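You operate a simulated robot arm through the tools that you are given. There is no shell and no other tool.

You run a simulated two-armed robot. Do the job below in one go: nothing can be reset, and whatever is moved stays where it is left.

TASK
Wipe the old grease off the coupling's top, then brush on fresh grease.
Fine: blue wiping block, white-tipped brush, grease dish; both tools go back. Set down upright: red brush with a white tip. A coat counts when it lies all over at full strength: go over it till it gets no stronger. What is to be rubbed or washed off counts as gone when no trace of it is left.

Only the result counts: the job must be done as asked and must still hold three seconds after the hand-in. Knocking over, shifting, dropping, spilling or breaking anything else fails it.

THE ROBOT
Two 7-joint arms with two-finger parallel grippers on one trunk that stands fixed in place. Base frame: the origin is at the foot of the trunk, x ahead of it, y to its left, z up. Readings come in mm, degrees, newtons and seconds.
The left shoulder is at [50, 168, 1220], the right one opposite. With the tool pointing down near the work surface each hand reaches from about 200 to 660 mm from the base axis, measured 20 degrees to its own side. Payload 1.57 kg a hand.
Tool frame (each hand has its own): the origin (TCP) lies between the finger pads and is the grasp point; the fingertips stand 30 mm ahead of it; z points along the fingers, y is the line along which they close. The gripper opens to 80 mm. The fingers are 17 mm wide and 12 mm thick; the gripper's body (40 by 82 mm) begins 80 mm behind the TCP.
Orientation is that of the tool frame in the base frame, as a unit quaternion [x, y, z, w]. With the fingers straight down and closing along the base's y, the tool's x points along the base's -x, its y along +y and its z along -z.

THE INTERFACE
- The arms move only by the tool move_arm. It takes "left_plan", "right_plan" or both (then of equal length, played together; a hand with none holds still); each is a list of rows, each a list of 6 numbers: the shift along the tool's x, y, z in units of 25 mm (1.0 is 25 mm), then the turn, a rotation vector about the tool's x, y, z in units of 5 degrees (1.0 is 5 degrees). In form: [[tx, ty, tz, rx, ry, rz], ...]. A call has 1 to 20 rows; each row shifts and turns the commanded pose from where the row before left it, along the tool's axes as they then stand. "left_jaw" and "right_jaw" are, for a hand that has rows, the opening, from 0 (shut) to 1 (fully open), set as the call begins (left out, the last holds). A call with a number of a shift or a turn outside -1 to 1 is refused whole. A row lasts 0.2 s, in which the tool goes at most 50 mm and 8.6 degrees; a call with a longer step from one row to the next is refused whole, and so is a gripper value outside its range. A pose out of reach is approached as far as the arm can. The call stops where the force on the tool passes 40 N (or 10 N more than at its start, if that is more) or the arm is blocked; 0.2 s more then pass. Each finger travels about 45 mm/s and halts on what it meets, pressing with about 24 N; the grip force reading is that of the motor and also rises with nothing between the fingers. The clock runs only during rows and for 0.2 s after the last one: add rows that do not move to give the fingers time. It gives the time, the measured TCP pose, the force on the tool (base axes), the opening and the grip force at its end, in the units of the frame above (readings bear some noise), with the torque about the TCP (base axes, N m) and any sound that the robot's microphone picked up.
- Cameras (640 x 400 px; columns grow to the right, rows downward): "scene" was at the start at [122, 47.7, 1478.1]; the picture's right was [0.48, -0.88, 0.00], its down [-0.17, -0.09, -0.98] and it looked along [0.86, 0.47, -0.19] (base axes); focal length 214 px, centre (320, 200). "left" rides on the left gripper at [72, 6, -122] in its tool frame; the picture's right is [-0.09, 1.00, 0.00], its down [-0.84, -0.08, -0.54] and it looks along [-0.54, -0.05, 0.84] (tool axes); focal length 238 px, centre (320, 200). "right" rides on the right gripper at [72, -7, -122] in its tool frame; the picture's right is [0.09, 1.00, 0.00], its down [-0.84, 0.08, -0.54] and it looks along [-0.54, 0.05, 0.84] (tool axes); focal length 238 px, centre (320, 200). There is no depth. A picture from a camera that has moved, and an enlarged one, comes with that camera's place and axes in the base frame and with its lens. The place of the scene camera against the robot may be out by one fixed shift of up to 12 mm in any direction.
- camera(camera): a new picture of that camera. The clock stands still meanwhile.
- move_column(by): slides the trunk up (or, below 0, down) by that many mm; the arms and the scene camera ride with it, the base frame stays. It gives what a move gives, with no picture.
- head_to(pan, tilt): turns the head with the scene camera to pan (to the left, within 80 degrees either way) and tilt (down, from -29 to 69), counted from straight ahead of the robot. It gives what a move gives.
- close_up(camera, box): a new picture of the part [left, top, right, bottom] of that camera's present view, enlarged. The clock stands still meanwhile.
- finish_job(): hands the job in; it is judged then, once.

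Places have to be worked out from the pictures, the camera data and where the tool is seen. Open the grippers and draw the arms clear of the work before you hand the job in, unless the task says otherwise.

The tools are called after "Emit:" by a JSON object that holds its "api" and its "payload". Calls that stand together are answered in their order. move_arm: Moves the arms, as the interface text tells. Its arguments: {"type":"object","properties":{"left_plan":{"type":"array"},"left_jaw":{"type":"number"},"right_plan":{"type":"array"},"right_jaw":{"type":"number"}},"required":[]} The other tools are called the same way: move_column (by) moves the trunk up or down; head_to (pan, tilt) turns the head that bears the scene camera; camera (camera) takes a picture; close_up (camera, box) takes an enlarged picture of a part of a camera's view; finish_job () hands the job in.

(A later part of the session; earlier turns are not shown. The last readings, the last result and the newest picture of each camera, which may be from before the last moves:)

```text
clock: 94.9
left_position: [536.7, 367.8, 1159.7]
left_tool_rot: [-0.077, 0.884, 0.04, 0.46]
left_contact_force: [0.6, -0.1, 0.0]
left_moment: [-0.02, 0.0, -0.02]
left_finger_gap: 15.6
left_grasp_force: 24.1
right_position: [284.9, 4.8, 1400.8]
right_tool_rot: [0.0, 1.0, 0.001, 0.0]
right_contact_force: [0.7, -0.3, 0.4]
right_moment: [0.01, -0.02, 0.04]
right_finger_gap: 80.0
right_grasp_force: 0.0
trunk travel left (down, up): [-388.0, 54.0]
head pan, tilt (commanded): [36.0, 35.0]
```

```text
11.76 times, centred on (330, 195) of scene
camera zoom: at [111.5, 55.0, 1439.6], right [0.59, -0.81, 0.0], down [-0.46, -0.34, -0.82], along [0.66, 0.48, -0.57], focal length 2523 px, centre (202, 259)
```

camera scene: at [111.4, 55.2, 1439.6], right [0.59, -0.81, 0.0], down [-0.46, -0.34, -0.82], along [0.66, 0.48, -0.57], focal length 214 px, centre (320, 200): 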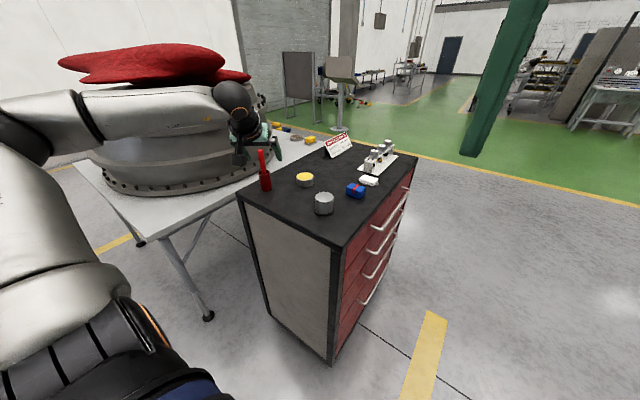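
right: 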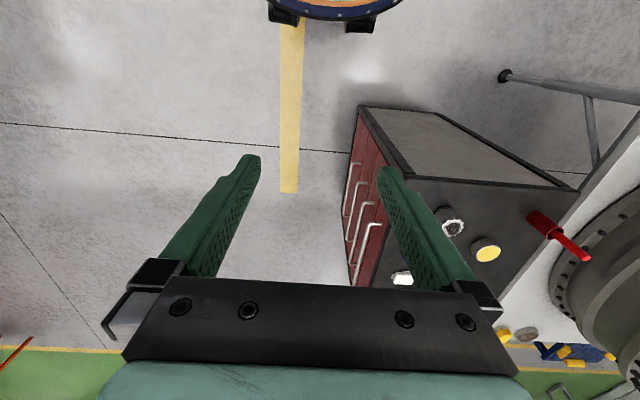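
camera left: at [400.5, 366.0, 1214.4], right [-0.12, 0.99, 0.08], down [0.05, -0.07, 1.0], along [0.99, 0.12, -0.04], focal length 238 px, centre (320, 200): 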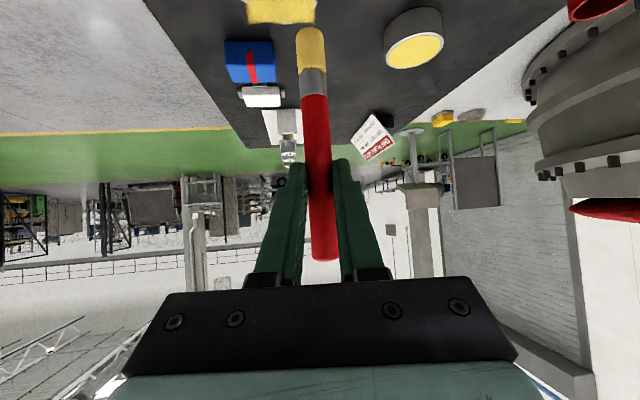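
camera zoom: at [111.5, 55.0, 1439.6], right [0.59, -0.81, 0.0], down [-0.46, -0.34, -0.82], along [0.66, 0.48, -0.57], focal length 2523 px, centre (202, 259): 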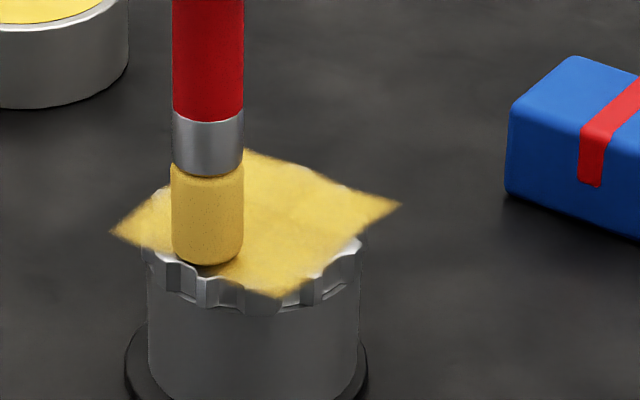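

The tip sits just above the near edge. I'll lower it the last 2 mm and run the perimeter loop, including the corners.

Emit:
{"api": "move_arm", "payload": {"left_plan": [[0.0328, 0, 0.023, 0, 0, 0], [0.0328, 0, 0.023, 0, 0, 0], [-0.0379, 0.3743, 0.054, 0, 0, 0], [-0.0605, 0.3673, 0.0863, 0, 0, 0], [-0.2207, -0.007, 0.315, 0, 0, 0], [-0.2167, -0.0464, 0.3093, 0, 0, 0], [-0.2127, -0.0858, 0.3037, 0, 0, 0], [-0.2087, -0.1252, 0.298, 0, 0, 0], [0.004, -0.3847, -0.0056, 0, 0, 0], [0.0266, -0.3778, -0.0379, 0, 0, 0], [0.0492, -0.3708, -0.0701, 0, 0, 0], [0.0718, -0.3639, -0.1024, 0, 0, 0], [0.2207, 0.007, -0.315, 0, 0, 0], [0.2167, 0.0464, -0.3093, 0, 0, 0], [0.2127, 0.0858, -0.3037, 0, 0, 0], [0.2087, 0.1252, -0.298, 0, 0, 0], [-0.004, 0.3847, 0.0056, 0, 0, 0], [-0.0492, 0.3708, 0.0701, 0, 0, 0], [0, 0, 0, 0, 0, 0]], "left_jaw": 0}}

Emit:
{"api": "close_up", "payload": {"camera": "scene", "box": [308, 178, 352, 212]}}

```text
clock: 98.9
left_position: [537.5, 367.0, 1158.3]
left_tool_rot: [-0.077, 0.884, 0.041, 0.46]
left_contact_force: [-0.1, -0.2, -0.9]
left_moment: [0.0, 0.02, 0.02]
left_finger_gap: 15.4
left_grasp_force: 24.3
right_position: [283.6, 4.3, 1400.6]
right_tool_rot: [-0.001, 1.0, 0.0, 0.001]
right_contact_force: [0.2, 0.6, -0.2]
right_moment: [0.01, 0.03, -0.03]
right_finger_gap: 79.8
right_grasp_force: 0.0
trunk travel left (down, up): [-388.0, 54.0]
head pan, tilt (commanded): [36.0, 35.0]
```

```text
11.76 times, centred on (330, 195) of scene
camera zoom: at [111.5, 54.9, 1439.6], right [0.59, -0.81, 0.0], down [-0.46, -0.34, -0.82], along [0.66, 0.48, -0.57], focal length 2523 px, centre (202, 259)
```

zoom: 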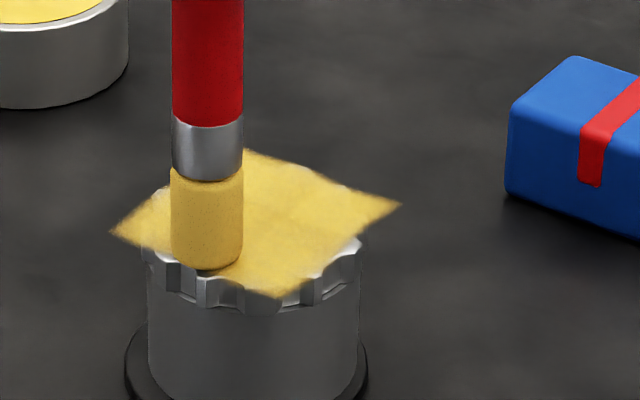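

The force is nearly zero, so that loop was hovering. I'll lower in 1 mm steps until it truly touches.

Emit:
{"api": "move_arm", "payload": {"left_plan": [[0.0328, 0, 0.023, 0, 0, 0], [0, 0, 0, 0, 0, 0]], "left_jaw": 0}}

Emit:
{"api": "move_arm", "payload": {"left_plan": [[0.0328, 0, 0.023, 0, 0, 0], [0, 0, 0, 0, 0, 0]], "left_jaw": 0}}

```text
clock: 99.5
left_position: [537.1, 367.6, 1157.9]
left_tool_rot: [-0.077, 0.883, 0.04, 0.461]
left_contact_force: [-0.5, 0.5, 2.4]
left_moment: [0.11, -0.12, -0.02]
left_finger_gap: 15.6
left_grasp_force: 24.4
right_position: [284.2, 4.5, 1400.5]
right_tool_rot: [0.0, 1.0, 0.001, 0.002]
right_contact_force: [0.1, -0.3, 0.4]
right_moment: [0.01, 0.0, -0.01]
right_finger_gap: 79.8
right_grasp_force: 0.0
trunk travel left (down, up): [-388.0, 54.0]
head pan, tilt (commanded): [36.0, 35.0]
```

```text
clock: 100.1
left_position: [536.1, 367.2, 1159.6]
left_tool_rot: [-0.075, 0.883, 0.04, 0.461]
left_contact_force: [1.4, 0.5, 6.1]
left_moment: [0.1, -0.15, -0.02]
left_finger_gap: 15.5
left_grasp_force: 24.0
right_position: [284.1, 4.8, 1400.6]
right_tool_rot: [-0.001, 1.0, 0.001, 0.001]
right_contact_force: [-0.5, 0.2, 0.2]
right_moment: [0.03, 0.01, 0.01]
right_finger_gap: 79.9
right_grasp_force: 0.1
trunk travel left (down, up): [-388.0, 54.0]
head pan, tilt (commanded): [36.0, 35.0]
```

Now there's firm contact at 6 N. I'll relax it by 0.5 mm and repeat the perimeter loop.

Emit:
{"api": "move_arm", "payload": {"left_plan": [[-0.0543, 0.3743, 0.0425, 0, 0, 0], [-0.0605, 0.3673, 0.0863, 0, 0, 0], [-0.2207, -0.007, 0.315, 0, 0, 0], [-0.2167, -0.0464, 0.3093, 0, 0, 0], [-0.2127, -0.0858, 0.3037, 0, 0, 0], [-0.2087, -0.1252, 0.298, 0, 0, 0], [0.004, -0.3847, -0.0056, 0, 0, 0], [0.0266, -0.3778, -0.0379, 0, 0, 0], [0.0492, -0.3708, -0.0701, 0, 0, 0], [0.0718, -0.3639, -0.1024, 0, 0, 0], [0.2207, 0.007, -0.315, 0, 0, 0], [0.2167, 0.0464, -0.3093, 0, 0, 0], [0.2127, 0.0858, -0.3037, 0, 0, 0], [0.2087, 0.1252, -0.298, 0, 0, 0], [-0.004, 0.3847, 0.0056, 0, 0, 0], [-0.0492, 0.3708, 0.0701, 0, 0, 0], [0, 0, 0, 0, 0, 0]], "left_jaw": 0}}

Emit:
{"api": "close_up", "payload": {"camera": "scene", "box": [308, 178, 352, 212]}}

```text
clock: 103.7
left_position: [535.4, 367.6, 1157.7]
left_tool_rot: [-0.076, 0.883, 0.04, 0.461]
left_contact_force: [-1.1, -4.4, 12.0]
left_moment: [-0.34, -0.1, -0.08]
left_finger_gap: 15.8
left_grasp_force: 24.6
right_position: [282.5, 4.1, 1401.1]
right_tool_rot: [-0.001, 1.0, 0.002, 0.001]
right_contact_force: [-0.4, -0.4, 0.2]
right_moment: [0.02, 0.0, 0.01]
right_finger_gap: 80.3
right_grasp_force: 0.2
trunk travel left (down, up): [-388.0, 54.0]
head pan, tilt (commanded): [36.0, 35.0]
```

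```text
11.76 times, centred on (330, 195) of scene
camera zoom: at [110.2, 53.6, 1439.8], right [0.59, -0.81, 0.0], down [-0.46, -0.34, -0.82], along [0.66, 0.48, -0.57], focal length 2523 px, centre (202, 259)
```

zoom: 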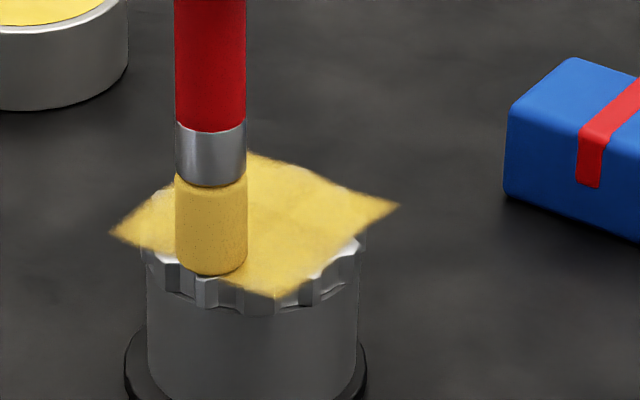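

The force has risen to 12 N at the near edge, so I'll lift off at once and inspect the coat and the brush.

Emit:
{"api": "move_arm", "payload": {"left_plan": [[-0.197, 0, -0.138, 0, 0, 0], [-0.426, 0, -0.298, 0, 0, 0], [-0.426, 0, -0.298, 0, 0, 0], [-0.426, 0, -0.298, 0, 0, 0], [0.3, 0.5, -0.428, 0, 0, 0], [0.3, 0.5, -0.428, 0, 0, 0], [0, 0, 0, 0, 0, 0]], "left_jaw": 0}}

Emit:
{"api": "close_up", "payload": {"camera": "scene", "box": [308, 178, 352, 212]}}

Emit:
{"api": "camera", "payload": {"camera": "left"}}

Emit:
{"api": "camera", "payload": {"camera": "scene"}}

```text
clock: 105.3
left_position: [506.5, 387.8, 1201.4]
left_tool_rot: [-0.076, 0.883, 0.04, 0.461]
left_contact_force: [0.6, 0.3, 0.2]
left_moment: [0.0, 0.02, 0.0]
left_finger_gap: 15.6
left_grasp_force: 23.7
right_position: [284.4, 4.0, 1400.9]
right_tool_rot: [0.0, 1.0, 0.0, 0.001]
right_contact_force: [0.0, -0.1, -0.8]
right_moment: [0.01, 0.02, -0.01]
right_finger_gap: 80.2
right_grasp_force: 0.0
trunk travel left (down, up): [-388.0, 54.0]
head pan, tilt (commanded): [36.0, 35.0]
```

```text
11.76 times, centred on (330, 195) of scene
camera zoom: at [111.7, 55.0, 1439.5], right [0.59, -0.81, 0.0], down [-0.46, -0.34, -0.82], along [0.66, 0.48, -0.57], focal length 2523 px, centre (202, 259)
```

zoom: 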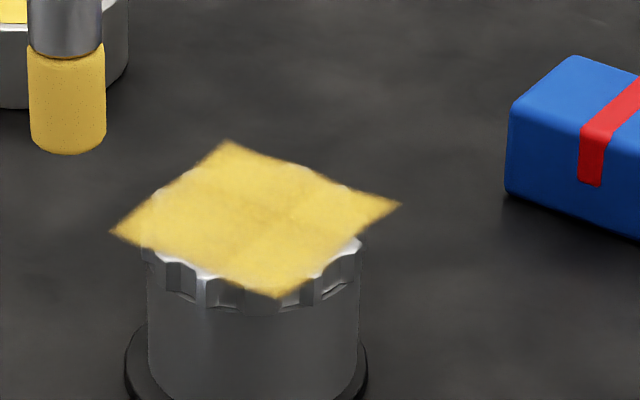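

```text
taken
camera left: at [366.7, 369.8, 1212.8], right [-0.12, 0.99, 0.08], down [0.05, -0.07, 1.0], along [0.99, 0.12, -0.04], focal length 238 px, centre (320, 200)
```

left: 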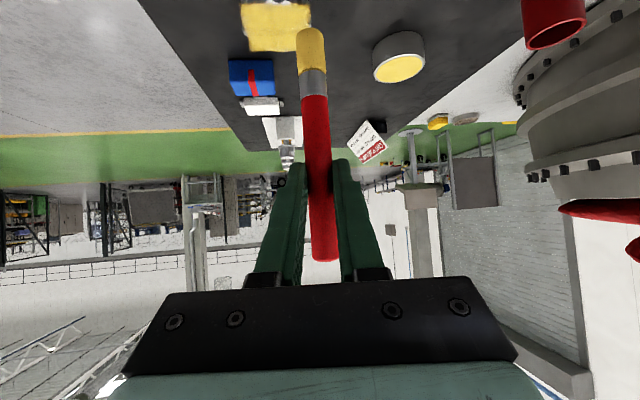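

```text
taken
camera scene: at [111.7, 55.0, 1439.5], right [0.59, -0.81, 0.0], down [-0.46, -0.34, -0.82], along [0.66, 0.48, -0.57], focal length 214 px, centre (320, 200)
```

scene: 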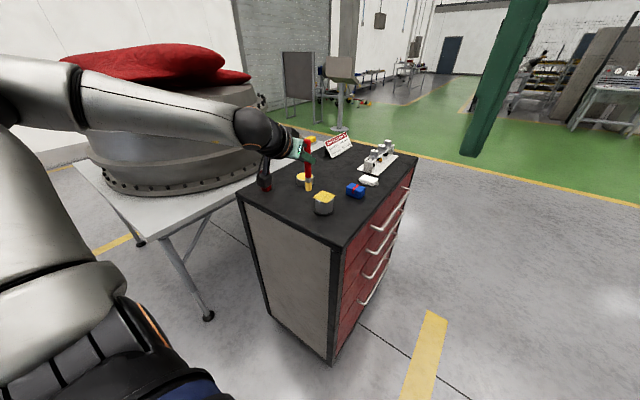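

The coat looks identical to before the last pass, which suggests full strength. I'll take one detailed enlargement to check evenness at the edges and corners.

Emit:
{"api": "close_up", "payload": {"camera": "left", "box": [230, 0, 325, 60]}}

Emit:
{"api": "close_up", "payload": {"camera": "scene", "box": [313, 186, 339, 204]}}

```text
6.67 times, centred on (278, 30) of left
camera zoom: at [366.7, 369.8, 1212.8], right [-0.12, 0.99, 0.08], down [0.05, -0.07, 1.0], along [0.99, 0.12, -0.04], focal length 1589 px, centre (603, 1333)
```

zoom: 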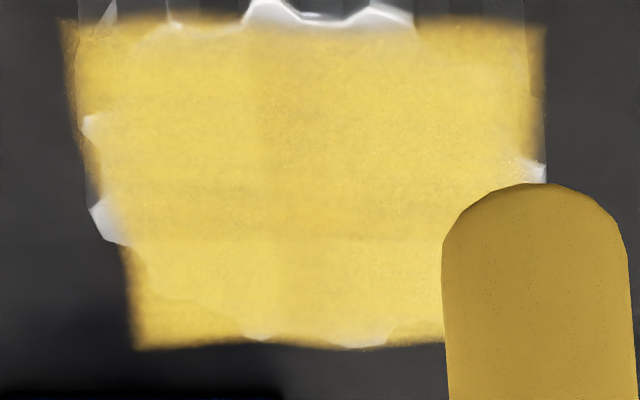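

```text
16.00 times, centred on (326, 195) of scene
camera zoom: at [111.7, 55.0, 1439.5], right [0.59, -0.81, 0.0], down [-0.46, -0.34, -0.82], along [0.66, 0.48, -0.57], focal length 3432 px, centre (224, 280)
```

zoom: 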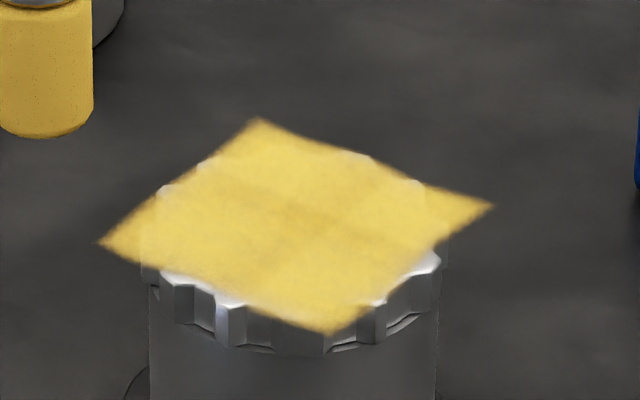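

The patch looks even, with only a faint texture. To be certain it's saturated, I'll do one more dense raster in the other direction and then compare.

Emit:
{"api": "move_arm", "payload": {"left_plan": [[-0.289, -0.888, 0.413, 0, 0, 0], [-0.289, -0.888, 0.413, 0, 0, 0], [0.671, 0, 0.47, 0, 0, 0], [0.671, 0, 0.47, 0, 0, 0], [0.0328, 0, 0.023, 0, 0, 0], [0, 0, 0, 0, 0, 0]], "left_jaw": 0}}

Emit:
{"api": "move_arm", "payload": {"left_plan": [[0.0328, 0, 0.023, 0, 0, 0], [0, 0, 0, 0, 0, 0]], "left_jaw": 0}}

Emit:
{"api": "move_arm", "payload": {"left_plan": [[0.0328, 0, 0.023, 0, 0, 0], [0, 0, 0, 0, 0, 0]], "left_jaw": 0}}

```text
clock: 106.7
left_position: [539.1, 347.4, 1160.0]
left_tool_rot: [-0.076, 0.884, 0.039, 0.46]
left_contact_force: [-0.1, -0.1, -0.2]
left_moment: [0.0, 0.0, 0.02]
left_finger_gap: 15.4
left_grasp_force: 23.9
right_position: [284.2, 5.3, 1402.1]
right_tool_rot: [0.0, 1.0, 0.001, 0.0]
right_contact_force: [0.1, 0.6, -0.4]
right_moment: [0.0, 0.0, -0.03]
right_finger_gap: 79.9
right_grasp_force: 0.0
trunk travel left (down, up): [-388.0, 54.0]
head pan, tilt (commanded): [36.0, 35.0]
```

```text
clock: 107.3
left_position: [539.3, 348.1, 1158.6]
left_tool_rot: [-0.076, 0.884, 0.04, 0.46]
left_contact_force: [-0.2, 0.4, -0.2]
left_moment: [0.03, 0.0, 0.02]
left_finger_gap: 15.6
left_grasp_force: 24.0
right_position: [283.8, 5.2, 1402.8]
right_tool_rot: [0.0, 1.0, 0.001, 0.001]
right_contact_force: [0.1, 0.2, -0.1]
right_moment: [0.02, 0.0, -0.01]
right_finger_gap: 79.9
right_grasp_force: 0.0
trunk travel left (down, up): [-388.0, 54.0]
head pan, tilt (commanded): [36.0, 35.0]
```

```text
clock: 107.9
left_position: [539.4, 347.8, 1158.3]
left_tool_rot: [-0.077, 0.884, 0.041, 0.46]
left_contact_force: [0.1, 1.1, 0.1]
left_moment: [0.03, -0.01, 0.02]
left_finger_gap: 15.7
left_grasp_force: 24.0
right_position: [284.3, 4.6, 1401.3]
right_tool_rot: [0.0, 1.0, 0.001, 0.002]
right_contact_force: [0.5, -0.2, -0.2]
right_moment: [0.01, 0.01, -0.01]
right_finger_gap: 80.1
right_grasp_force: 0.0
trunk travel left (down, up): [-388.0, 54.0]
head pan, tilt (commanded): [36.0, 35.0]
```

Almost touching. I'll lower 1 mm more and brush the first stroke to check the force.

Emit:
{"api": "move_arm", "payload": {"left_plan": [[0.0328, 0, 0.023, 0, 0, 0], [-0.0359, 0.3546, 0.0512, 0, 0, 0], [-0.0359, 0.3546, 0.0512, 0, 0, 0], [0, 0, 0, 0, 0, 0]], "left_jaw": 0}}

```text
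clock: 108.9
left_position: [539.3, 365.8, 1157.3]
left_tool_rot: [-0.076, 0.883, 0.04, 0.461]
left_contact_force: [0.6, -1.0, 2.9]
left_moment: [-0.14, -0.08, 0.03]
left_finger_gap: 15.4
left_grasp_force: 24.0
right_position: [283.6, 4.1, 1401.5]
right_tool_rot: [-0.001, 1.0, 0.001, 0.0]
right_contact_force: [0.3, 0.8, -0.1]
right_moment: [-0.02, 0.02, 0.01]
right_finger_gap: 79.9
right_grasp_force: 0.1
trunk travel left (down, up): [-388.0, 54.0]
head pan, tilt (commanded): [36.0, 35.0]
```

Contact is 2.9 N, which is right. I'll continue the raster across the rest of the patch.

Emit:
{"api": "move_arm", "payload": {"left_plan": [[-0.0359, 0.3546, 0.0512, 0, 0, 0], [-0.0359, 0.3546, 0.0512, 0, 0, 0], [-0.1356, -0.0418, 0.1936, 0, 0, 0], [0.0359, -0.3546, -0.0512, 0, 0, 0], [0.0359, -0.3546, -0.0512, 0, 0, 0], [0.0359, -0.3546, -0.0512, 0, 0, 0], [0.0359, -0.3546, -0.0512, 0, 0, 0], [-0.1356, -0.0418, 0.1936, 0, 0, 0], [-0.0359, 0.3546, 0.0512, 0, 0, 0], [-0.0359, 0.3546, 0.0512, 0, 0, 0], [-0.0359, 0.3546, 0.0512, 0, 0, 0], [-0.0359, 0.3546, 0.0512, 0, 0, 0], [-0.1356, -0.0418, 0.1936, 0, 0, 0], [0.0359, -0.3546, -0.0512, 0, 0, 0], [0.0359, -0.3546, -0.0512, 0, 0, 0], [0.0359, -0.3546, -0.0512, 0, 0, 0], [0.0359, -0.3546, -0.0512, 0, 0, 0], [-0.1356, -0.0418, 0.1936, 0, 0, 0]], "left_jaw": 0}}

Emit:
{"api": "move_arm", "payload": {"left_plan": [[-0.0359, 0.3546, 0.0512, 0, 0, 0], [-0.0359, 0.3546, 0.0512, 0, 0, 0], [-0.0359, 0.3546, 0.0512, 0, 0, 0], [-0.0359, 0.3546, 0.0512, 0, 0, 0], [-0.1356, -0.0418, 0.1936, 0, 0, 0], [0.0359, -0.3546, -0.0512, 0, 0, 0], [0.0359, -0.3546, -0.0512, 0, 0, 0], [0.0359, -0.3546, -0.0512, 0, 0, 0], [0.0359, -0.3546, -0.0512, 0, 0, 0], [-0.1356, -0.0418, 0.1936, 0, 0, 0], [-0.0359, 0.3546, 0.0512, 0, 0, 0], [-0.0359, 0.3546, 0.0512, 0, 0, 0], [-0.0359, 0.3546, 0.0512, 0, 0, 0], [-0.0359, 0.3546, 0.0512, 0, 0, 0], [0, 0, 0, 0, 0, 0]], "left_jaw": 0}}

Emit:
{"api": "close_up", "payload": {"camera": "scene", "box": [308, 178, 352, 212]}}

```text
clock: 112.7
left_position: [562.4, 347.8, 1157.6]
left_tool_rot: [-0.076, 0.883, 0.04, 0.461]
left_contact_force: [-2.9, -0.6, 6.5]
left_moment: [0.02, 0.06, 0.02]
left_finger_gap: 15.5
left_grasp_force: 23.6
right_position: [282.7, 3.2, 1401.1]
right_tool_rot: [0.0, 1.0, 0.0, 0.001]
right_contact_force: [-0.4, 0.2, 0.7]
right_moment: [-0.01, 0.01, 0.03]
right_finger_gap: 80.1
right_grasp_force: 0.1
trunk travel left (down, up): [-388.0, 54.0]
head pan, tilt (commanded): [36.0, 35.0]
```

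```text
clock: 115.9
left_position: [573.5, 385.5, 1157.4]
left_tool_rot: [-0.076, 0.883, 0.04, 0.461]
left_contact_force: [-0.5, -2.2, 6.1]
left_moment: [-0.2, -0.06, -0.04]
left_finger_gap: 15.8
left_grasp_force: 23.7
right_position: [282.9, 3.1, 1401.9]
right_tool_rot: [0.001, 1.0, 0.002, 0.001]
right_contact_force: [0.4, 0.3, -0.6]
right_moment: [-0.01, 0.02, 0.02]
right_finger_gap: 80.1
right_grasp_force: 0.1
trunk travel left (down, up): [-388.0, 54.0]
head pan, tilt (commanded): [36.0, 35.0]
```

```text
11.76 times, centred on (330, 195) of scene
camera zoom: at [110.8, 54.3, 1439.7], right [0.59, -0.81, 0.0], down [-0.46, -0.34, -0.82], along [0.66, 0.48, -0.57], focal length 2523 px, centre (202, 259)
```

zoom: 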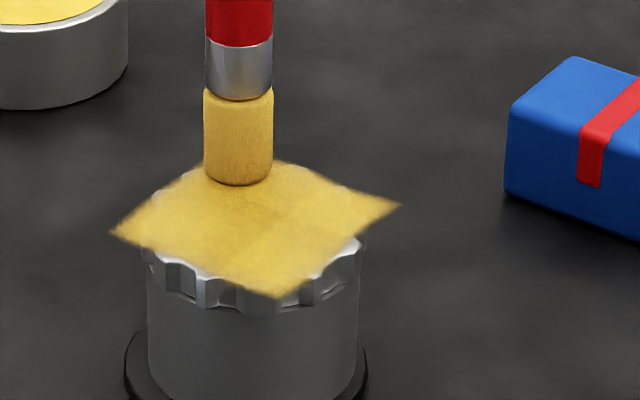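

The coat shows no further change, so it's at full strength. I'll lift the brush well clear, turn back to the 42° heading and carry it to above its cup.

Emit:
{"api": "move_arm", "payload": {"left_plan": [[-0.164, 0, -0.115, 0, 0, 0], [-0.557, 0, -0.39, 0, 0, 0], [-0.557, 0, -0.39, 0, 0, 0], [-0.557, 0, -0.39, 0, 0, 0], [0, 0, 0, -0.983, 0, -0.688], [0, 0, 0, -0.983, 0, -0.688], [0, 0, 0, -0.983, 0, -0.688], [0, 0, 0, -0.983, 0, -0.688], [0, 0, 0, -0.983, 0, -0.688], [0, 0, 0, -0.328, 0, -0.229], [0, 0, 0, 0, 0, 0]], "left_jaw": 0}}

Emit:
{"api": "close_up", "payload": {"camera": "scene", "box": [290, 140, 370, 215]}}

Emit:
{"api": "camera", "payload": {"camera": "left"}}

```text
clock: 118.3
left_position: [576.1, 384.0, 1213.4]
left_tool_rot: [-0.318, 0.828, 0.166, 0.431]
left_contact_force: [1.1, 0.0, -1.0]
left_moment: [0.04, 0.03, 0.02]
left_finger_gap: 15.7
left_grasp_force: 23.8
right_position: [285.3, 4.6, 1400.1]
right_tool_rot: [0.0, 1.0, 0.002, 0.001]
right_contact_force: [-0.3, -0.6, 0.0]
right_moment: [0.01, -0.01, 0.0]
right_finger_gap: 80.0
right_grasp_force: 0.2
trunk travel left (down, up): [-388.0, 54.0]
head pan, tilt (commanded): [36.0, 35.0]
```

```text
5.33 times, centred on (330, 178) of scene
camera zoom: at [111.5, 55.0, 1439.6], right [0.59, -0.81, 0.0], down [-0.46, -0.34, -0.82], along [0.66, 0.48, -0.57], focal length 1144 px, centre (267, 320)
```

zoom: 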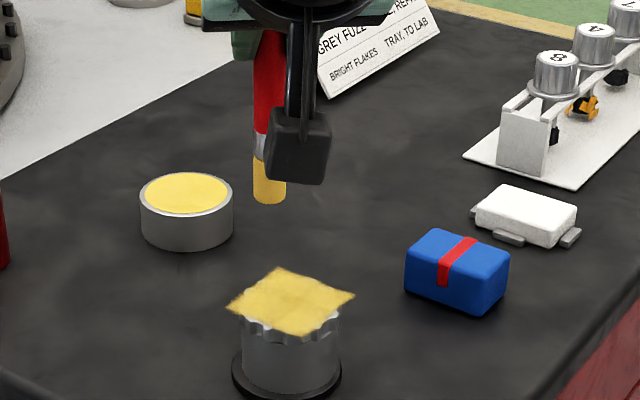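

```text
taken
camera left: at [466.0, 294.8, 1224.2], right [-0.63, 0.78, 0.08], down [0.08, -0.03, 1.0], along [0.78, 0.63, -0.04], focal length 238 px, centre (320, 200)
```

left: 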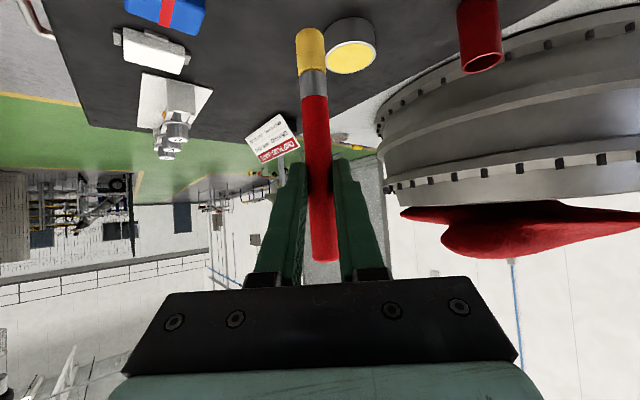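

The brush still sits in the grip exactly as it was picked up. I'll translate it to directly above the cup, around [539.5, 610].

Emit:
{"api": "move_arm", "payload": {"left_plan": [[-0.285, 0.77, 0.407, 0, 0, 0], [-0.285, 0.77, 0.407, 0, 0, 0], [-0.285, 0.77, 0.407, 0, 0, 0], [-0.285, 0.77, 0.407, 0, 0, 0], [-0.285, 0.77, 0.407, 0, 0, 0], [-0.285, 0.77, 0.407, 0, 0, 0], [-0.285, 0.77, 0.407, 0, 0, 0], [-0.285, 0.77, 0.407, 0, 0, 0], [-0.285, 0.77, 0.407, 0, 0, 0], [-0.285, 0.77, 0.407, 0, 0, 0], [0, 0, 0, 0, 0, 0]], "left_jaw": 0}}

Emit:
{"api": "close_up", "payload": {"camera": "scene", "box": [220, 110, 320, 205]}}

Emit:
{"api": "camera", "payload": {"camera": "left"}}

```text
clock: 120.7
left_position: [539.3, 609.9, 1213.6]
left_tool_rot: [-0.317, 0.828, 0.166, 0.432]
left_contact_force: [0.3, -0.1, -0.8]
left_moment: [0.02, 0.08, -0.02]
left_finger_gap: 15.5
left_grasp_force: 24.1
right_position: [282.5, 5.1, 1401.4]
right_tool_rot: [0.0, 1.0, 0.001, 0.001]
right_contact_force: [0.0, 0.5, 0.3]
right_moment: [-0.01, 0.0, 0.01]
right_finger_gap: 80.1
right_grasp_force: 0.0
trunk travel left (down, up): [-388.0, 54.0]
head pan, tilt (commanded): [36.0, 35.0]
```

```text
4.21 times, centred on (270, 158) of scene
camera zoom: at [111.5, 54.8, 1439.6], right [0.59, -0.81, 0.0], down [-0.46, -0.34, -0.82], along [0.66, 0.48, -0.57], focal length 903 px, centre (530, 379)
```

zoom: 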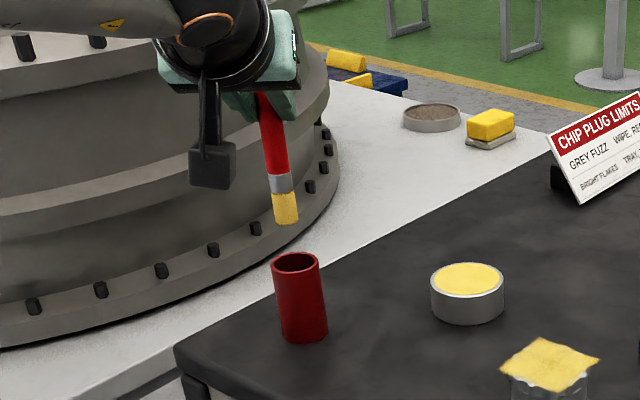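

```text
taken
camera left: at [430.1, 520.6, 1224.4], right [-0.63, 0.78, 0.08], down [0.08, -0.03, 1.0], along [0.78, 0.63, -0.04], focal length 238 px, centre (320, 200)
```

left: 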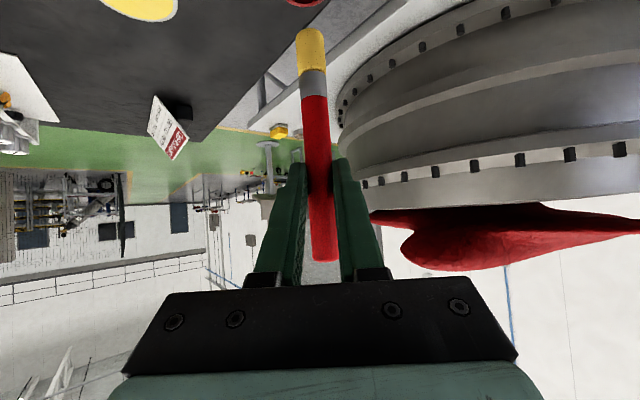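

The view matches the pose right after I drew the brush out. I'll lower it straight into the cup, first to z ≈ 1138.

Emit:
{"api": "move_arm", "payload": {"left_plan": [[0.328, 0, 0.23, 0, 0, 0], [0.328, 0, 0.23, 0, 0, 0], [0.328, 0, 0.23, 0, 0, 0], [0, 0, 0, 0, 0, 0]], "left_jaw": 0}}

Emit:
{"api": "close_up", "payload": {"camera": "scene", "box": [230, 130, 310, 205]}}

Emit:
{"api": "close_up", "payload": {"camera": "left", "box": [240, 0, 400, 130]}}

```text
clock: 121.7
left_position: [538.9, 610.3, 1182.1]
left_tool_rot: [-0.318, 0.828, 0.166, 0.432]
left_contact_force: [1.0, -0.3, -0.9]
left_moment: [0.01, 0.0, -0.02]
left_finger_gap: 15.6
left_grasp_force: 24.4
right_position: [284.7, 4.1, 1401.6]
right_tool_rot: [0.0, 1.0, 0.001, 0.001]
right_contact_force: [1.1, -0.4, 0.4]
right_moment: [0.0, -0.02, 0.05]
right_finger_gap: 79.8
right_grasp_force: 0.0
trunk travel left (down, up): [-388.0, 54.0]
head pan, tilt (commanded): [36.0, 35.0]
```

```text
5.33 times, centred on (270, 168) of scene
camera zoom: at [111.4, 54.9, 1439.6], right [0.59, -0.81, 0.0], down [-0.46, -0.34, -0.82], along [0.66, 0.48, -0.57], focal length 1144 px, centre (587, 373)
```

zoom: 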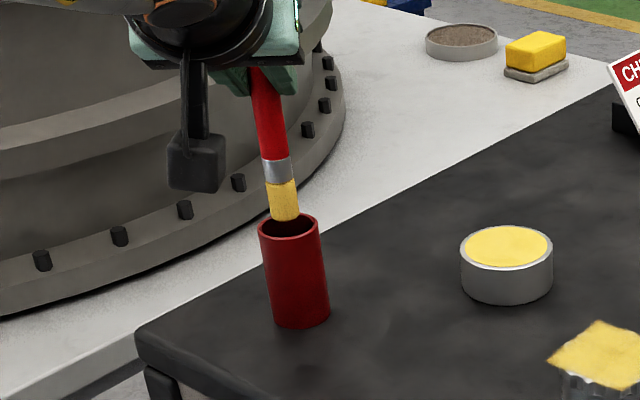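

```text
3.08 times, centred on (320, 65) of left
camera zoom: at [429.9, 520.5, 1193.4], right [-0.63, 0.78, 0.08], down [0.08, -0.03, 1.0], along [0.78, 0.63, -0.04], focal length 733 px, centre (320, 615)
```

zoom: 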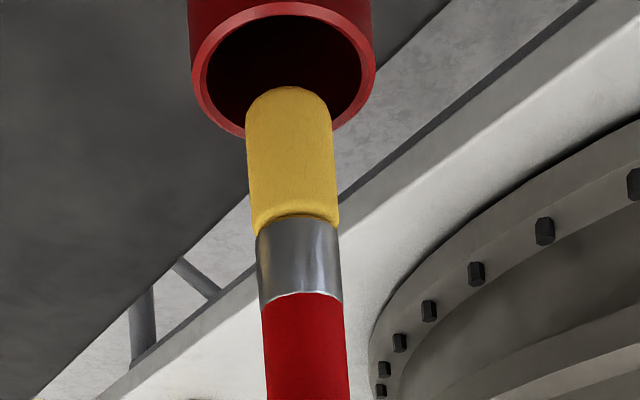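

The tip is lined up with the cup opening. I'll keep lowering, watching the force.

Emit:
{"api": "move_arm", "payload": {"left_plan": [[0.328, 0, 0.23, 0, 0, 0], [0.328, 0, 0.23, 0, 0, 0], [0.328, 0, 0.23, 0, 0, 0], [0.328, 0, 0.23, 0, 0, 0], [0, 0, 0, 0, 0, 0]], "left_jaw": 0}}

Emit:
{"api": "close_up", "payload": {"camera": "scene", "box": [230, 130, 310, 205]}}

```text
clock: 122.9
left_position: [539.2, 609.4, 1141.4]
left_tool_rot: [-0.317, 0.828, 0.166, 0.432]
left_contact_force: [-0.7, 1.0, -0.4]
left_moment: [0.0, -0.02, 0.02]
left_finger_gap: 15.4
left_grasp_force: 23.2
right_position: [283.6, 4.6, 1401.2]
right_tool_rot: [0.0, 1.0, 0.001, 0.001]
right_contact_force: [-0.3, -0.5, 0.1]
right_moment: [0.02, -0.02, 0.02]
right_finger_gap: 80.2
right_grasp_force: 0.0
trunk travel left (down, up): [-388.0, 54.0]
head pan, tilt (commanded): [36.0, 35.0]
```

```text
5.33 times, centred on (270, 168) of scene
camera zoom: at [111.4, 54.9, 1439.6], right [0.59, -0.81, 0.0], down [-0.46, -0.34, -0.82], along [0.66, 0.48, -0.57], focal length 1144 px, centre (587, 373)
```

zoom: 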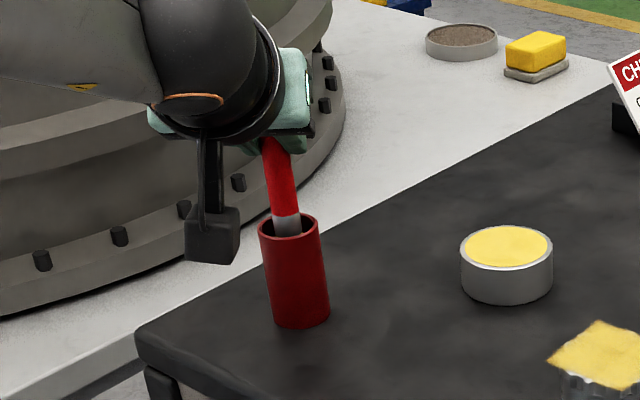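

The brush is entering the cup freely. I'll go down 24 mm more to just above the old resting height.

Emit:
{"api": "move_arm", "payload": {"left_plan": [[0.393, 0, 0.2755, 0, 0, 0], [0.393, 0, 0.2755, 0, 0, 0], [0, 0, 0, 0, 0, 0]], "left_jaw": 0}}

Emit:
{"api": "move_arm", "payload": {"left_plan": [[0.0491, 0, 0.0344, 0, 0, 0], [0, 0, 0, 0, 0, 0]], "left_jaw": 0}}

```text
clock: 123.7
left_position: [539.4, 609.8, 1117.8]
left_tool_rot: [-0.318, 0.827, 0.166, 0.432]
left_contact_force: [-0.6, -1.0, -0.9]
left_moment: [0.05, 0.0, 0.02]
left_finger_gap: 15.8
left_grasp_force: 24.2
right_position: [282.4, 5.1, 1400.6]
right_tool_rot: [0.0, 1.0, 0.001, 0.001]
right_contact_force: [0.3, 0.7, -0.2]
right_moment: [0.01, -0.03, -0.01]
right_finger_gap: 80.2
right_grasp_force: 0.1
trunk travel left (down, up): [-388.0, 54.0]
head pan, tilt (commanded): [36.0, 35.0]
```

```text
clock: 124.3
left_position: [538.5, 609.9, 1116.3]
left_tool_rot: [-0.317, 0.829, 0.165, 0.431]
left_contact_force: [-0.3, -0.1, -1.5]
left_moment: [0.03, -0.03, -0.01]
left_finger_gap: 15.7
left_grasp_force: 24.1
right_position: [283.9, 4.8, 1401.6]
right_tool_rot: [0.0, 1.0, 0.0, 0.001]
right_contact_force: [0.7, 0.3, -1.6]
right_moment: [-0.04, -0.02, 0.01]
right_finger_gap: 80.0
right_grasp_force: 0.0
trunk travel left (down, up): [-388.0, 54.0]
head pan, tilt (commanded): [36.0, 35.0]
```

There's no contact at z ≈ 1116, and the brush was gripped at 1113.5. I'll ease down 1 mm at a time.

Emit:
{"api": "move_arm", "payload": {"left_plan": [[0.0328, 0, 0.023, 0, 0, 0], [0, 0, 0, 0, 0, 0]], "left_jaw": 0}}

Emit:
{"api": "move_arm", "payload": {"left_plan": [[0.0328, 0, 0.023, 0, 0, 0], [0, 0, 0, 0, 0, 0]], "left_jaw": 0}}

Emit:
{"api": "move_arm", "payload": {"left_plan": [[0.0328, 0, 0.023, 0, 0, 0], [0, 0, 0, 0, 0, 0]], "left_jaw": 0}}

```text
clock: 124.9
left_position: [540.0, 610.5, 1116.2]
left_tool_rot: [-0.317, 0.828, 0.165, 0.431]
left_contact_force: [0.5, -0.3, -0.9]
left_moment: [0.04, 0.01, 0.03]
left_finger_gap: 15.7
left_grasp_force: 23.9
right_position: [283.7, 4.3, 1401.6]
right_tool_rot: [0.001, 1.0, 0.002, 0.002]
right_contact_force: [0.5, -0.3, 0.5]
right_moment: [0.01, 0.02, -0.01]
right_finger_gap: 79.9
right_grasp_force: 0.0
trunk travel left (down, up): [-388.0, 54.0]
head pan, tilt (commanded): [36.0, 35.0]
```

```text
clock: 125.5
left_position: [538.4, 610.2, 1115.1]
left_tool_rot: [-0.318, 0.828, 0.166, 0.431]
left_contact_force: [-0.2, 0.4, -1.0]
left_moment: [0.02, -0.01, -0.01]
left_finger_gap: 15.5
left_grasp_force: 23.2
right_position: [284.1, 5.4, 1400.4]
right_tool_rot: [0.0, 1.0, 0.0, 0.0]
right_contact_force: [0.1, 0.4, 0.6]
right_moment: [0.0, 0.02, -0.02]
right_finger_gap: 80.1
right_grasp_force: 0.1
trunk travel left (down, up): [-388.0, 54.0]
head pan, tilt (commanded): [36.0, 35.0]
```

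```text
clock: 126.1
left_position: [538.8, 611.2, 1114.4]
left_tool_rot: [-0.318, 0.828, 0.166, 0.431]
left_contact_force: [0.8, -0.2, -0.3]
left_moment: [0.01, 0.06, 0.0]
left_finger_gap: 15.6
left_grasp_force: 24.4
right_position: [285.0, 5.2, 1400.3]
right_tool_rot: [0.0, 1.0, 0.001, 0.001]
right_contact_force: [-0.3, 0.3, 0.9]
right_moment: [0.02, 0.02, 0.0]
right_finger_gap: 79.9
right_grasp_force: 0.0
trunk travel left (down, up): [-388.0, 54.0]
head pan, tilt (commanded): [36.0, 35.0]
```

I'm almost at the original height with still no bottom contact. I'll ease down two more 1 mm steps.

Emit:
{"api": "move_arm", "payload": {"left_plan": [[0.0328, 0, 0.023, 0, 0, 0], [0, 0, 0, 0, 0, 0]], "left_jaw": 0}}

Emit:
{"api": "move_arm", "payload": {"left_plan": [[0.0328, 0, 0.023, 0, 0, 0], [0, 0, 0, 0, 0, 0]], "left_jaw": 0}}

```text
clock: 126.7
left_position: [539.0, 611.3, 1112.7]
left_tool_rot: [-0.317, 0.828, 0.166, 0.431]
left_contact_force: [-0.1, 0.6, -0.1]
left_moment: [0.0, 0.0, 0.0]
left_finger_gap: 15.5
left_grasp_force: 23.7
right_position: [284.7, 5.6, 1401.8]
right_tool_rot: [0.0, 1.0, 0.001, 0.001]
right_contact_force: [0.0, 0.1, -1.3]
right_moment: [-0.02, -0.01, -0.01]
right_finger_gap: 80.1
right_grasp_force: 0.0
trunk travel left (down, up): [-388.0, 54.0]
head pan, tilt (commanded): [36.0, 35.0]
```

```text
clock: 127.3
left_position: [539.0, 610.5, 1112.3]
left_tool_rot: [-0.318, 0.828, 0.166, 0.431]
left_contact_force: [-0.3, 0.2, -0.1]
left_moment: [-0.03, -0.01, 0.02]
left_finger_gap: 15.4
left_grasp_force: 23.9
right_position: [283.4, 5.1, 1400.6]
right_tool_rot: [0.0, 1.0, 0.001, 0.001]
right_contact_force: [0.5, 0.0, 0.5]
right_moment: [-0.01, -0.01, -0.01]
right_finger_gap: 80.0
right_grasp_force: 0.1
trunk travel left (down, up): [-388.0, 54.0]
head pan, tilt (commanded): [36.0, 35.0]
```

I'll try one more small step, and look at the fingertips' clearance over the rim.

Emit:
{"api": "move_arm", "payload": {"left_plan": [[0.0328, 0, 0.023, 0, 0, 0], [0, 0, 0, 0, 0, 0]], "left_jaw": 0}}

Emit:
{"api": "camera", "payload": {"camera": "left"}}

Emit:
{"api": "close_up", "payload": {"camera": "scene", "box": [230, 130, 310, 205]}}

```text
clock: 127.9
left_position: [539.2, 610.5, 1110.2]
left_tool_rot: [-0.317, 0.829, 0.164, 0.432]
left_contact_force: [-0.4, -0.8, -0.5]
left_moment: [-0.02, -0.01, 0.0]
left_finger_gap: 15.7
left_grasp_force: 23.9
right_position: [284.5, 4.8, 1401.6]
right_tool_rot: [-0.001, 1.0, 0.002, 0.001]
right_contact_force: [0.2, -0.3, -0.1]
right_moment: [0.01, 0.01, 0.0]
right_finger_gap: 80.2
right_grasp_force: 0.1
trunk travel left (down, up): [-388.0, 54.0]
head pan, tilt (commanded): [36.0, 35.0]
```

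```text
taken
camera left: at [430.3, 521.2, 1122.0], right [-0.63, 0.78, 0.08], down [0.08, -0.03, 1.0], along [0.78, 0.63, -0.04], focal length 238 px, centre (320, 200)
```

left: 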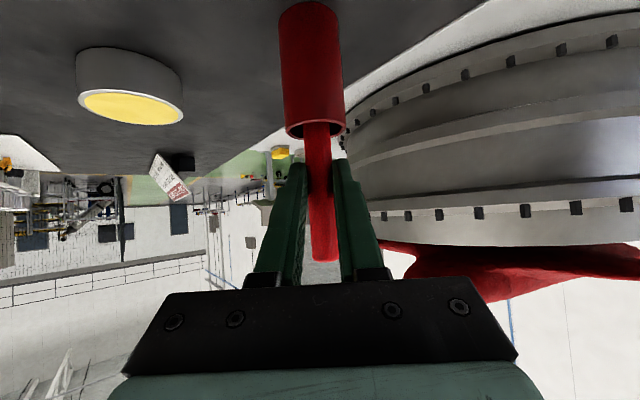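

```text
5.33 times, centred on (270, 168) of scene
camera zoom: at [111.5, 55.0, 1439.6], right [0.59, -0.81, 0.0], down [-0.46, -0.34, -0.82], along [0.66, 0.48, -0.57], focal length 1144 px, centre (587, 373)
```

zoom: 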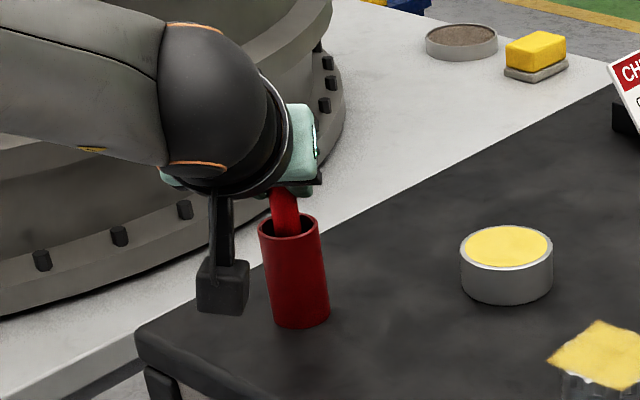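

The fingertips still clear the rim by about 8–10 mm. I'll take two more 1 mm steps to seat the brush.

Emit:
{"api": "move_arm", "payload": {"left_plan": [[0.0328, 0, 0.023, 0, 0, 0], [0, 0, 0, 0, 0, 0]], "left_jaw": 0}}

Emit:
{"api": "move_arm", "payload": {"left_plan": [[0.0328, 0, 0.023, 0, 0, 0], [0, 0, 0, 0, 0, 0]], "left_jaw": 0}}

```text
clock: 128.5
left_position: [540.3, 611.2, 1110.2]
left_tool_rot: [-0.317, 0.828, 0.165, 0.432]
left_contact_force: [0.4, -1.6, 0.2]
left_moment: [0.03, 0.02, 0.0]
left_finger_gap: 15.6
left_grasp_force: 24.6
right_position: [283.2, 4.8, 1401.5]
right_tool_rot: [0.0, 1.0, 0.0, 0.002]
right_contact_force: [-0.1, 0.2, 0.5]
right_moment: [0.0, 0.01, -0.01]
right_finger_gap: 79.8
right_grasp_force: 0.0
trunk travel left (down, up): [-388.0, 54.0]
head pan, tilt (commanded): [36.0, 35.0]
```

```text
clock: 129.1
left_position: [539.6, 611.8, 1110.3]
left_tool_rot: [-0.316, 0.828, 0.165, 0.433]
left_contact_force: [-0.2, -0.4, 1.7]
left_moment: [0.05, -0.07, 0.01]
left_finger_gap: 15.5
left_grasp_force: 23.7
right_position: [284.7, 5.0, 1400.4]
right_tool_rot: [-0.001, 1.0, 0.002, 0.0]
right_contact_force: [-0.2, -0.9, -0.2]
right_moment: [0.03, 0.01, -0.04]
right_finger_gap: 80.1
right_grasp_force: 0.0
trunk travel left (down, up): [-388.0, 54.0]
head pan, tilt (commanded): [36.0, 35.0]
```

The brush is seated with 1.7 N upward contact. I'll open the fingers partially first so the release is gentle.

Emit:
{"api": "move_arm", "payload": {"left_plan": [[0, 0, 0, 0, 0, 0], [0, 0, 0, 0, 0, 0], [0, 0, 0, 0, 0, 0]], "left_jaw": 0.3}}

Emit:
{"api": "camera", "payload": {"camera": "left"}}

```text
clock: 129.9
left_position: [540.6, 611.2, 1108.2]
left_tool_rot: [-0.317, 0.829, 0.165, 0.431]
left_contact_force: [-0.6, -0.8, 0.1]
left_moment: [0.02, -0.01, 0.01]
left_finger_gap: 24.2
left_grasp_force: 0.0
right_position: [284.7, 5.2, 1401.1]
right_tool_rot: [0.0, 1.0, 0.0, 0.0]
right_contact_force: [-0.1, -0.1, -0.1]
right_moment: [0.02, 0.0, 0.01]
right_finger_gap: 80.0
right_grasp_force: 0.0
trunk travel left (down, up): [-388.0, 54.0]
head pan, tilt (commanded): [36.0, 35.0]
```

```text
taken
camera left: at [430.4, 521.2, 1120.0], right [-0.63, 0.78, 0.08], down [0.08, -0.03, 1.0], along [0.78, 0.63, -0.04], focal length 238 px, centre (320, 200)
```

left: 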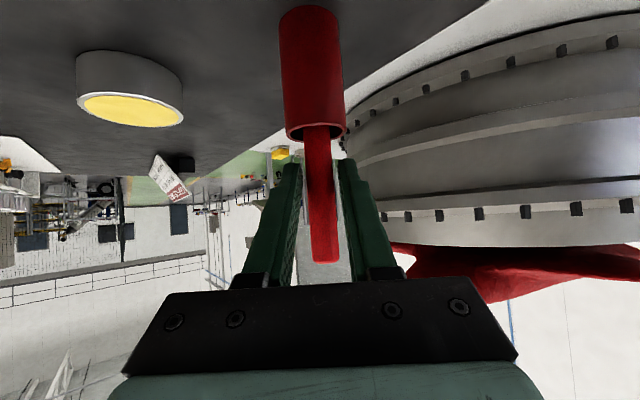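

The brush stands upright by itself in the cup, free of the fingers. I'll open fully now.

Emit:
{"api": "move_arm", "payload": {"left_plan": [[0, 0, 0, 0, 0, 0], [0, 0, 0, 0, 0, 0], [0, 0, 0, 0, 0, 0], [0, 0, 0, 0, 0, 0]], "left_jaw": 1}}

Emit:
{"api": "camera", "payload": {"camera": "left"}}

```text
clock: 130.9
left_position: [539.8, 610.7, 1107.6]
left_tool_rot: [-0.317, 0.828, 0.165, 0.432]
left_contact_force: [0.2, 0.3, -0.4]
left_moment: [0.03, 0.0, -0.01]
left_finger_gap: 79.9
left_grasp_force: 0.0
right_position: [283.3, 5.4, 1400.4]
right_tool_rot: [0.0, 1.0, 0.0, 0.0]
right_contact_force: [-0.5, -0.6, 0.0]
right_moment: [0.01, 0.0, -0.01]
right_finger_gap: 80.1
right_grasp_force: 0.1
trunk travel left (down, up): [-388.0, 54.0]
head pan, tilt (commanded): [36.0, 35.0]
```

```text
taken
camera left: at [430.5, 521.2, 1120.1], right [-0.63, 0.78, 0.08], down [0.08, -0.03, 1.0], along [0.78, 0.63, -0.04], focal length 238 px, centre (320, 200)
```

left: 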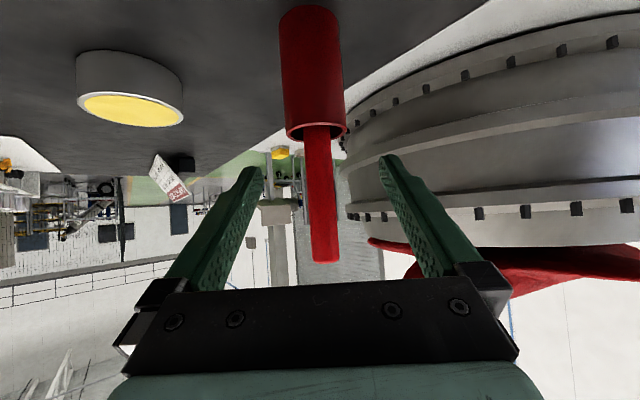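

The fingers are open to either side of the handle. I'll back out horizontally along the hand's heading and then rise clear.

Emit:
{"api": "move_arm", "payload": {"left_plan": [[0.23, 0, -0.328, 0, 0, 0], [0.459, 0, -0.655, 0, 0, 0], [0.459, 0, -0.655, 0, 0, 0], [0.459, 0, -0.655, 0, 0, 0], [0.459, 0, -0.655, 0, 0, 0], [0.459, 0, -0.655, 0, 0, 0], [-0.655, 0, -0.459, 0, 0, 0], [-0.655, 0, -0.459, 0, 0, 0], [-0.655, 0, -0.459, 0, 0, 0], [-0.655, 0, -0.459, 0, 0, 0], [-0.655, 0, -0.459, 0, 0, 0], [0, 0, 0, 0, 0, 0]], "left_jaw": 1}}

Emit:
{"api": "camera", "payload": {"camera": "scene"}}

Emit:
{"api": "camera", "payload": {"camera": "left"}}

```text
clock: 133.5
left_position: [457.9, 538.0, 1209.6]
left_tool_rot: [-0.317, 0.828, 0.165, 0.432]
left_contact_force: [-0.1, -0.4, 0.6]
left_moment: [0.01, -0.01, 0.02]
left_finger_gap: 80.0
left_grasp_force: 0.1
right_position: [283.8, 4.1, 1401.6]
right_tool_rot: [0.0, 1.0, 0.001, 0.001]
right_contact_force: [0.1, 0.4, 0.0]
right_moment: [0.01, -0.01, 0.03]
right_finger_gap: 80.1
right_grasp_force: 0.1
trunk travel left (down, up): [-388.0, 54.0]
head pan, tilt (commanded): [36.0, 35.0]
```

```text
taken
camera scene: at [111.5, 55.1, 1439.5], right [0.59, -0.81, 0.0], down [-0.46, -0.34, -0.82], along [0.66, 0.48, -0.57], focal length 214 px, centre (320, 200)
```

scene: 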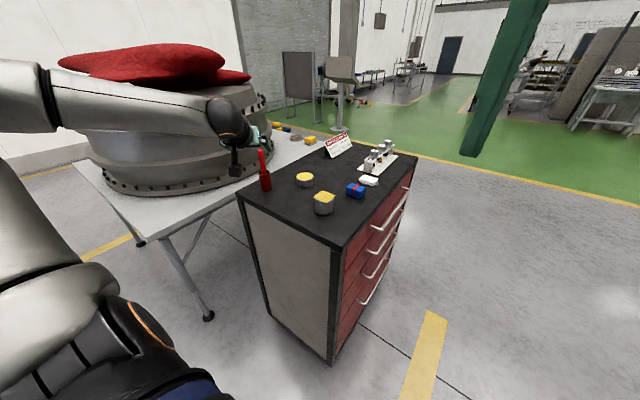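

```text
taken
camera left: at [348.6, 447.6, 1220.4], right [-0.63, 0.78, 0.08], down [0.08, -0.03, 1.0], along [0.78, 0.63, -0.04], focal length 238 px, centre (320, 200)
```

left: 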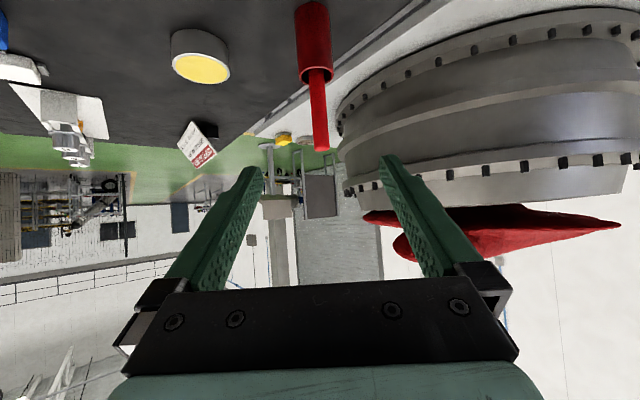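

The brush stands upright in its cup and everything looks in place. I'll draw the left arm further back and up, clear of the work, then do a final inspection.

Emit:
{"api": "move_arm", "payload": {"left_plan": [[-0.065, 0, -0.953, 0, 0, 0], [-0.065, 0, -0.953, 0, 0, 0], [-0.065, 0, -0.953, 0, 0, 0], [-0.065, 0, -0.953, 0, 0, 0], [-0.065, 0, -0.953, 0, 0, 0], [-0.065, 0, -0.953, 0, 0, 0], [0, 0, 0, 0, 0, 0]], "left_jaw": 1}}

Emit:
{"api": "camera", "payload": {"camera": "scene"}}

Emit:
{"api": "close_up", "payload": {"camera": "scene", "box": [230, 125, 420, 244]}}

Emit:
{"api": "close_up", "payload": {"camera": "scene", "box": [240, 140, 330, 220]}}

```text
clock: 135.1
left_position: [374.3, 461.9, 1297.4]
left_tool_rot: [-0.317, 0.829, 0.165, 0.431]
left_contact_force: [-0.2, 0.7, 0.1]
left_moment: [-0.02, 0.01, 0.02]
left_finger_gap: 80.0
left_grasp_force: 0.1
right_position: [283.7, 4.8, 1401.4]
right_tool_rot: [0.0, 1.0, 0.002, 0.0]
right_contact_force: [-0.1, -0.2, -1.5]
right_moment: [0.0, -0.03, -0.01]
right_finger_gap: 80.1
right_grasp_force: 0.0
trunk travel left (down, up): [-388.0, 54.0]
head pan, tilt (commanded): [36.0, 35.0]
```

```text
taken
camera scene: at [111.7, 55.1, 1439.5], right [0.59, -0.81, 0.0], down [-0.46, -0.34, -0.82], along [0.66, 0.48, -0.57], focal length 214 px, centre (320, 200)
```

scene: 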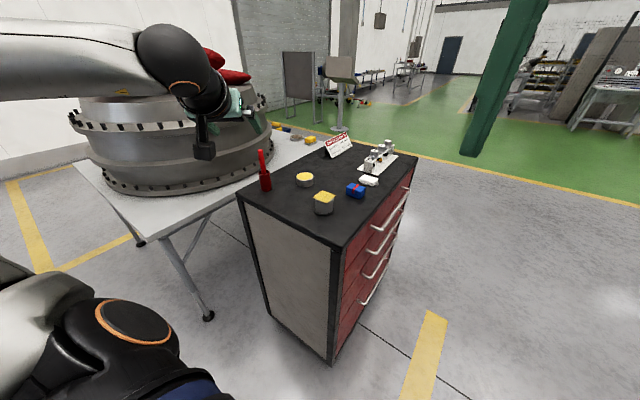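

```text
3.36 times, centred on (325, 184) of scene
camera zoom: at [111.7, 55.1, 1439.5], right [0.59, -0.81, 0.0], down [-0.46, -0.34, -0.82], along [0.66, 0.48, -0.57], focal length 721 px, centre (303, 252)
```

zoom: 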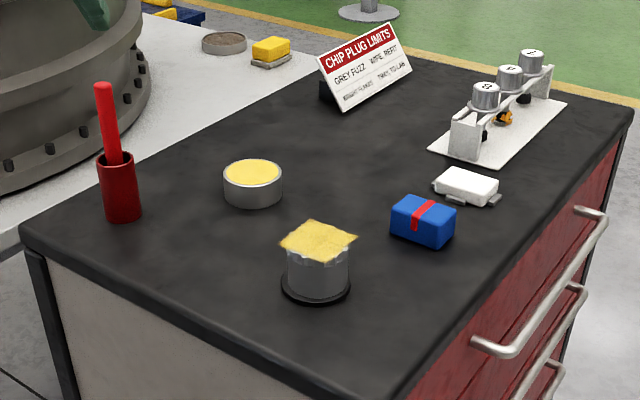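

```text
5.00 times, centred on (285, 180) of scene
camera zoom: at [111.7, 55.1, 1439.5], right [0.59, -0.81, 0.0], down [-0.46, -0.34, -0.82], along [0.66, 0.48, -0.57], focal length 1072 px, centre (495, 300)
```

zoom: 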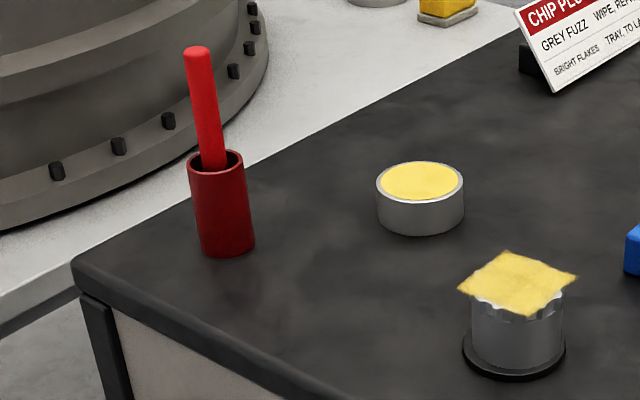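

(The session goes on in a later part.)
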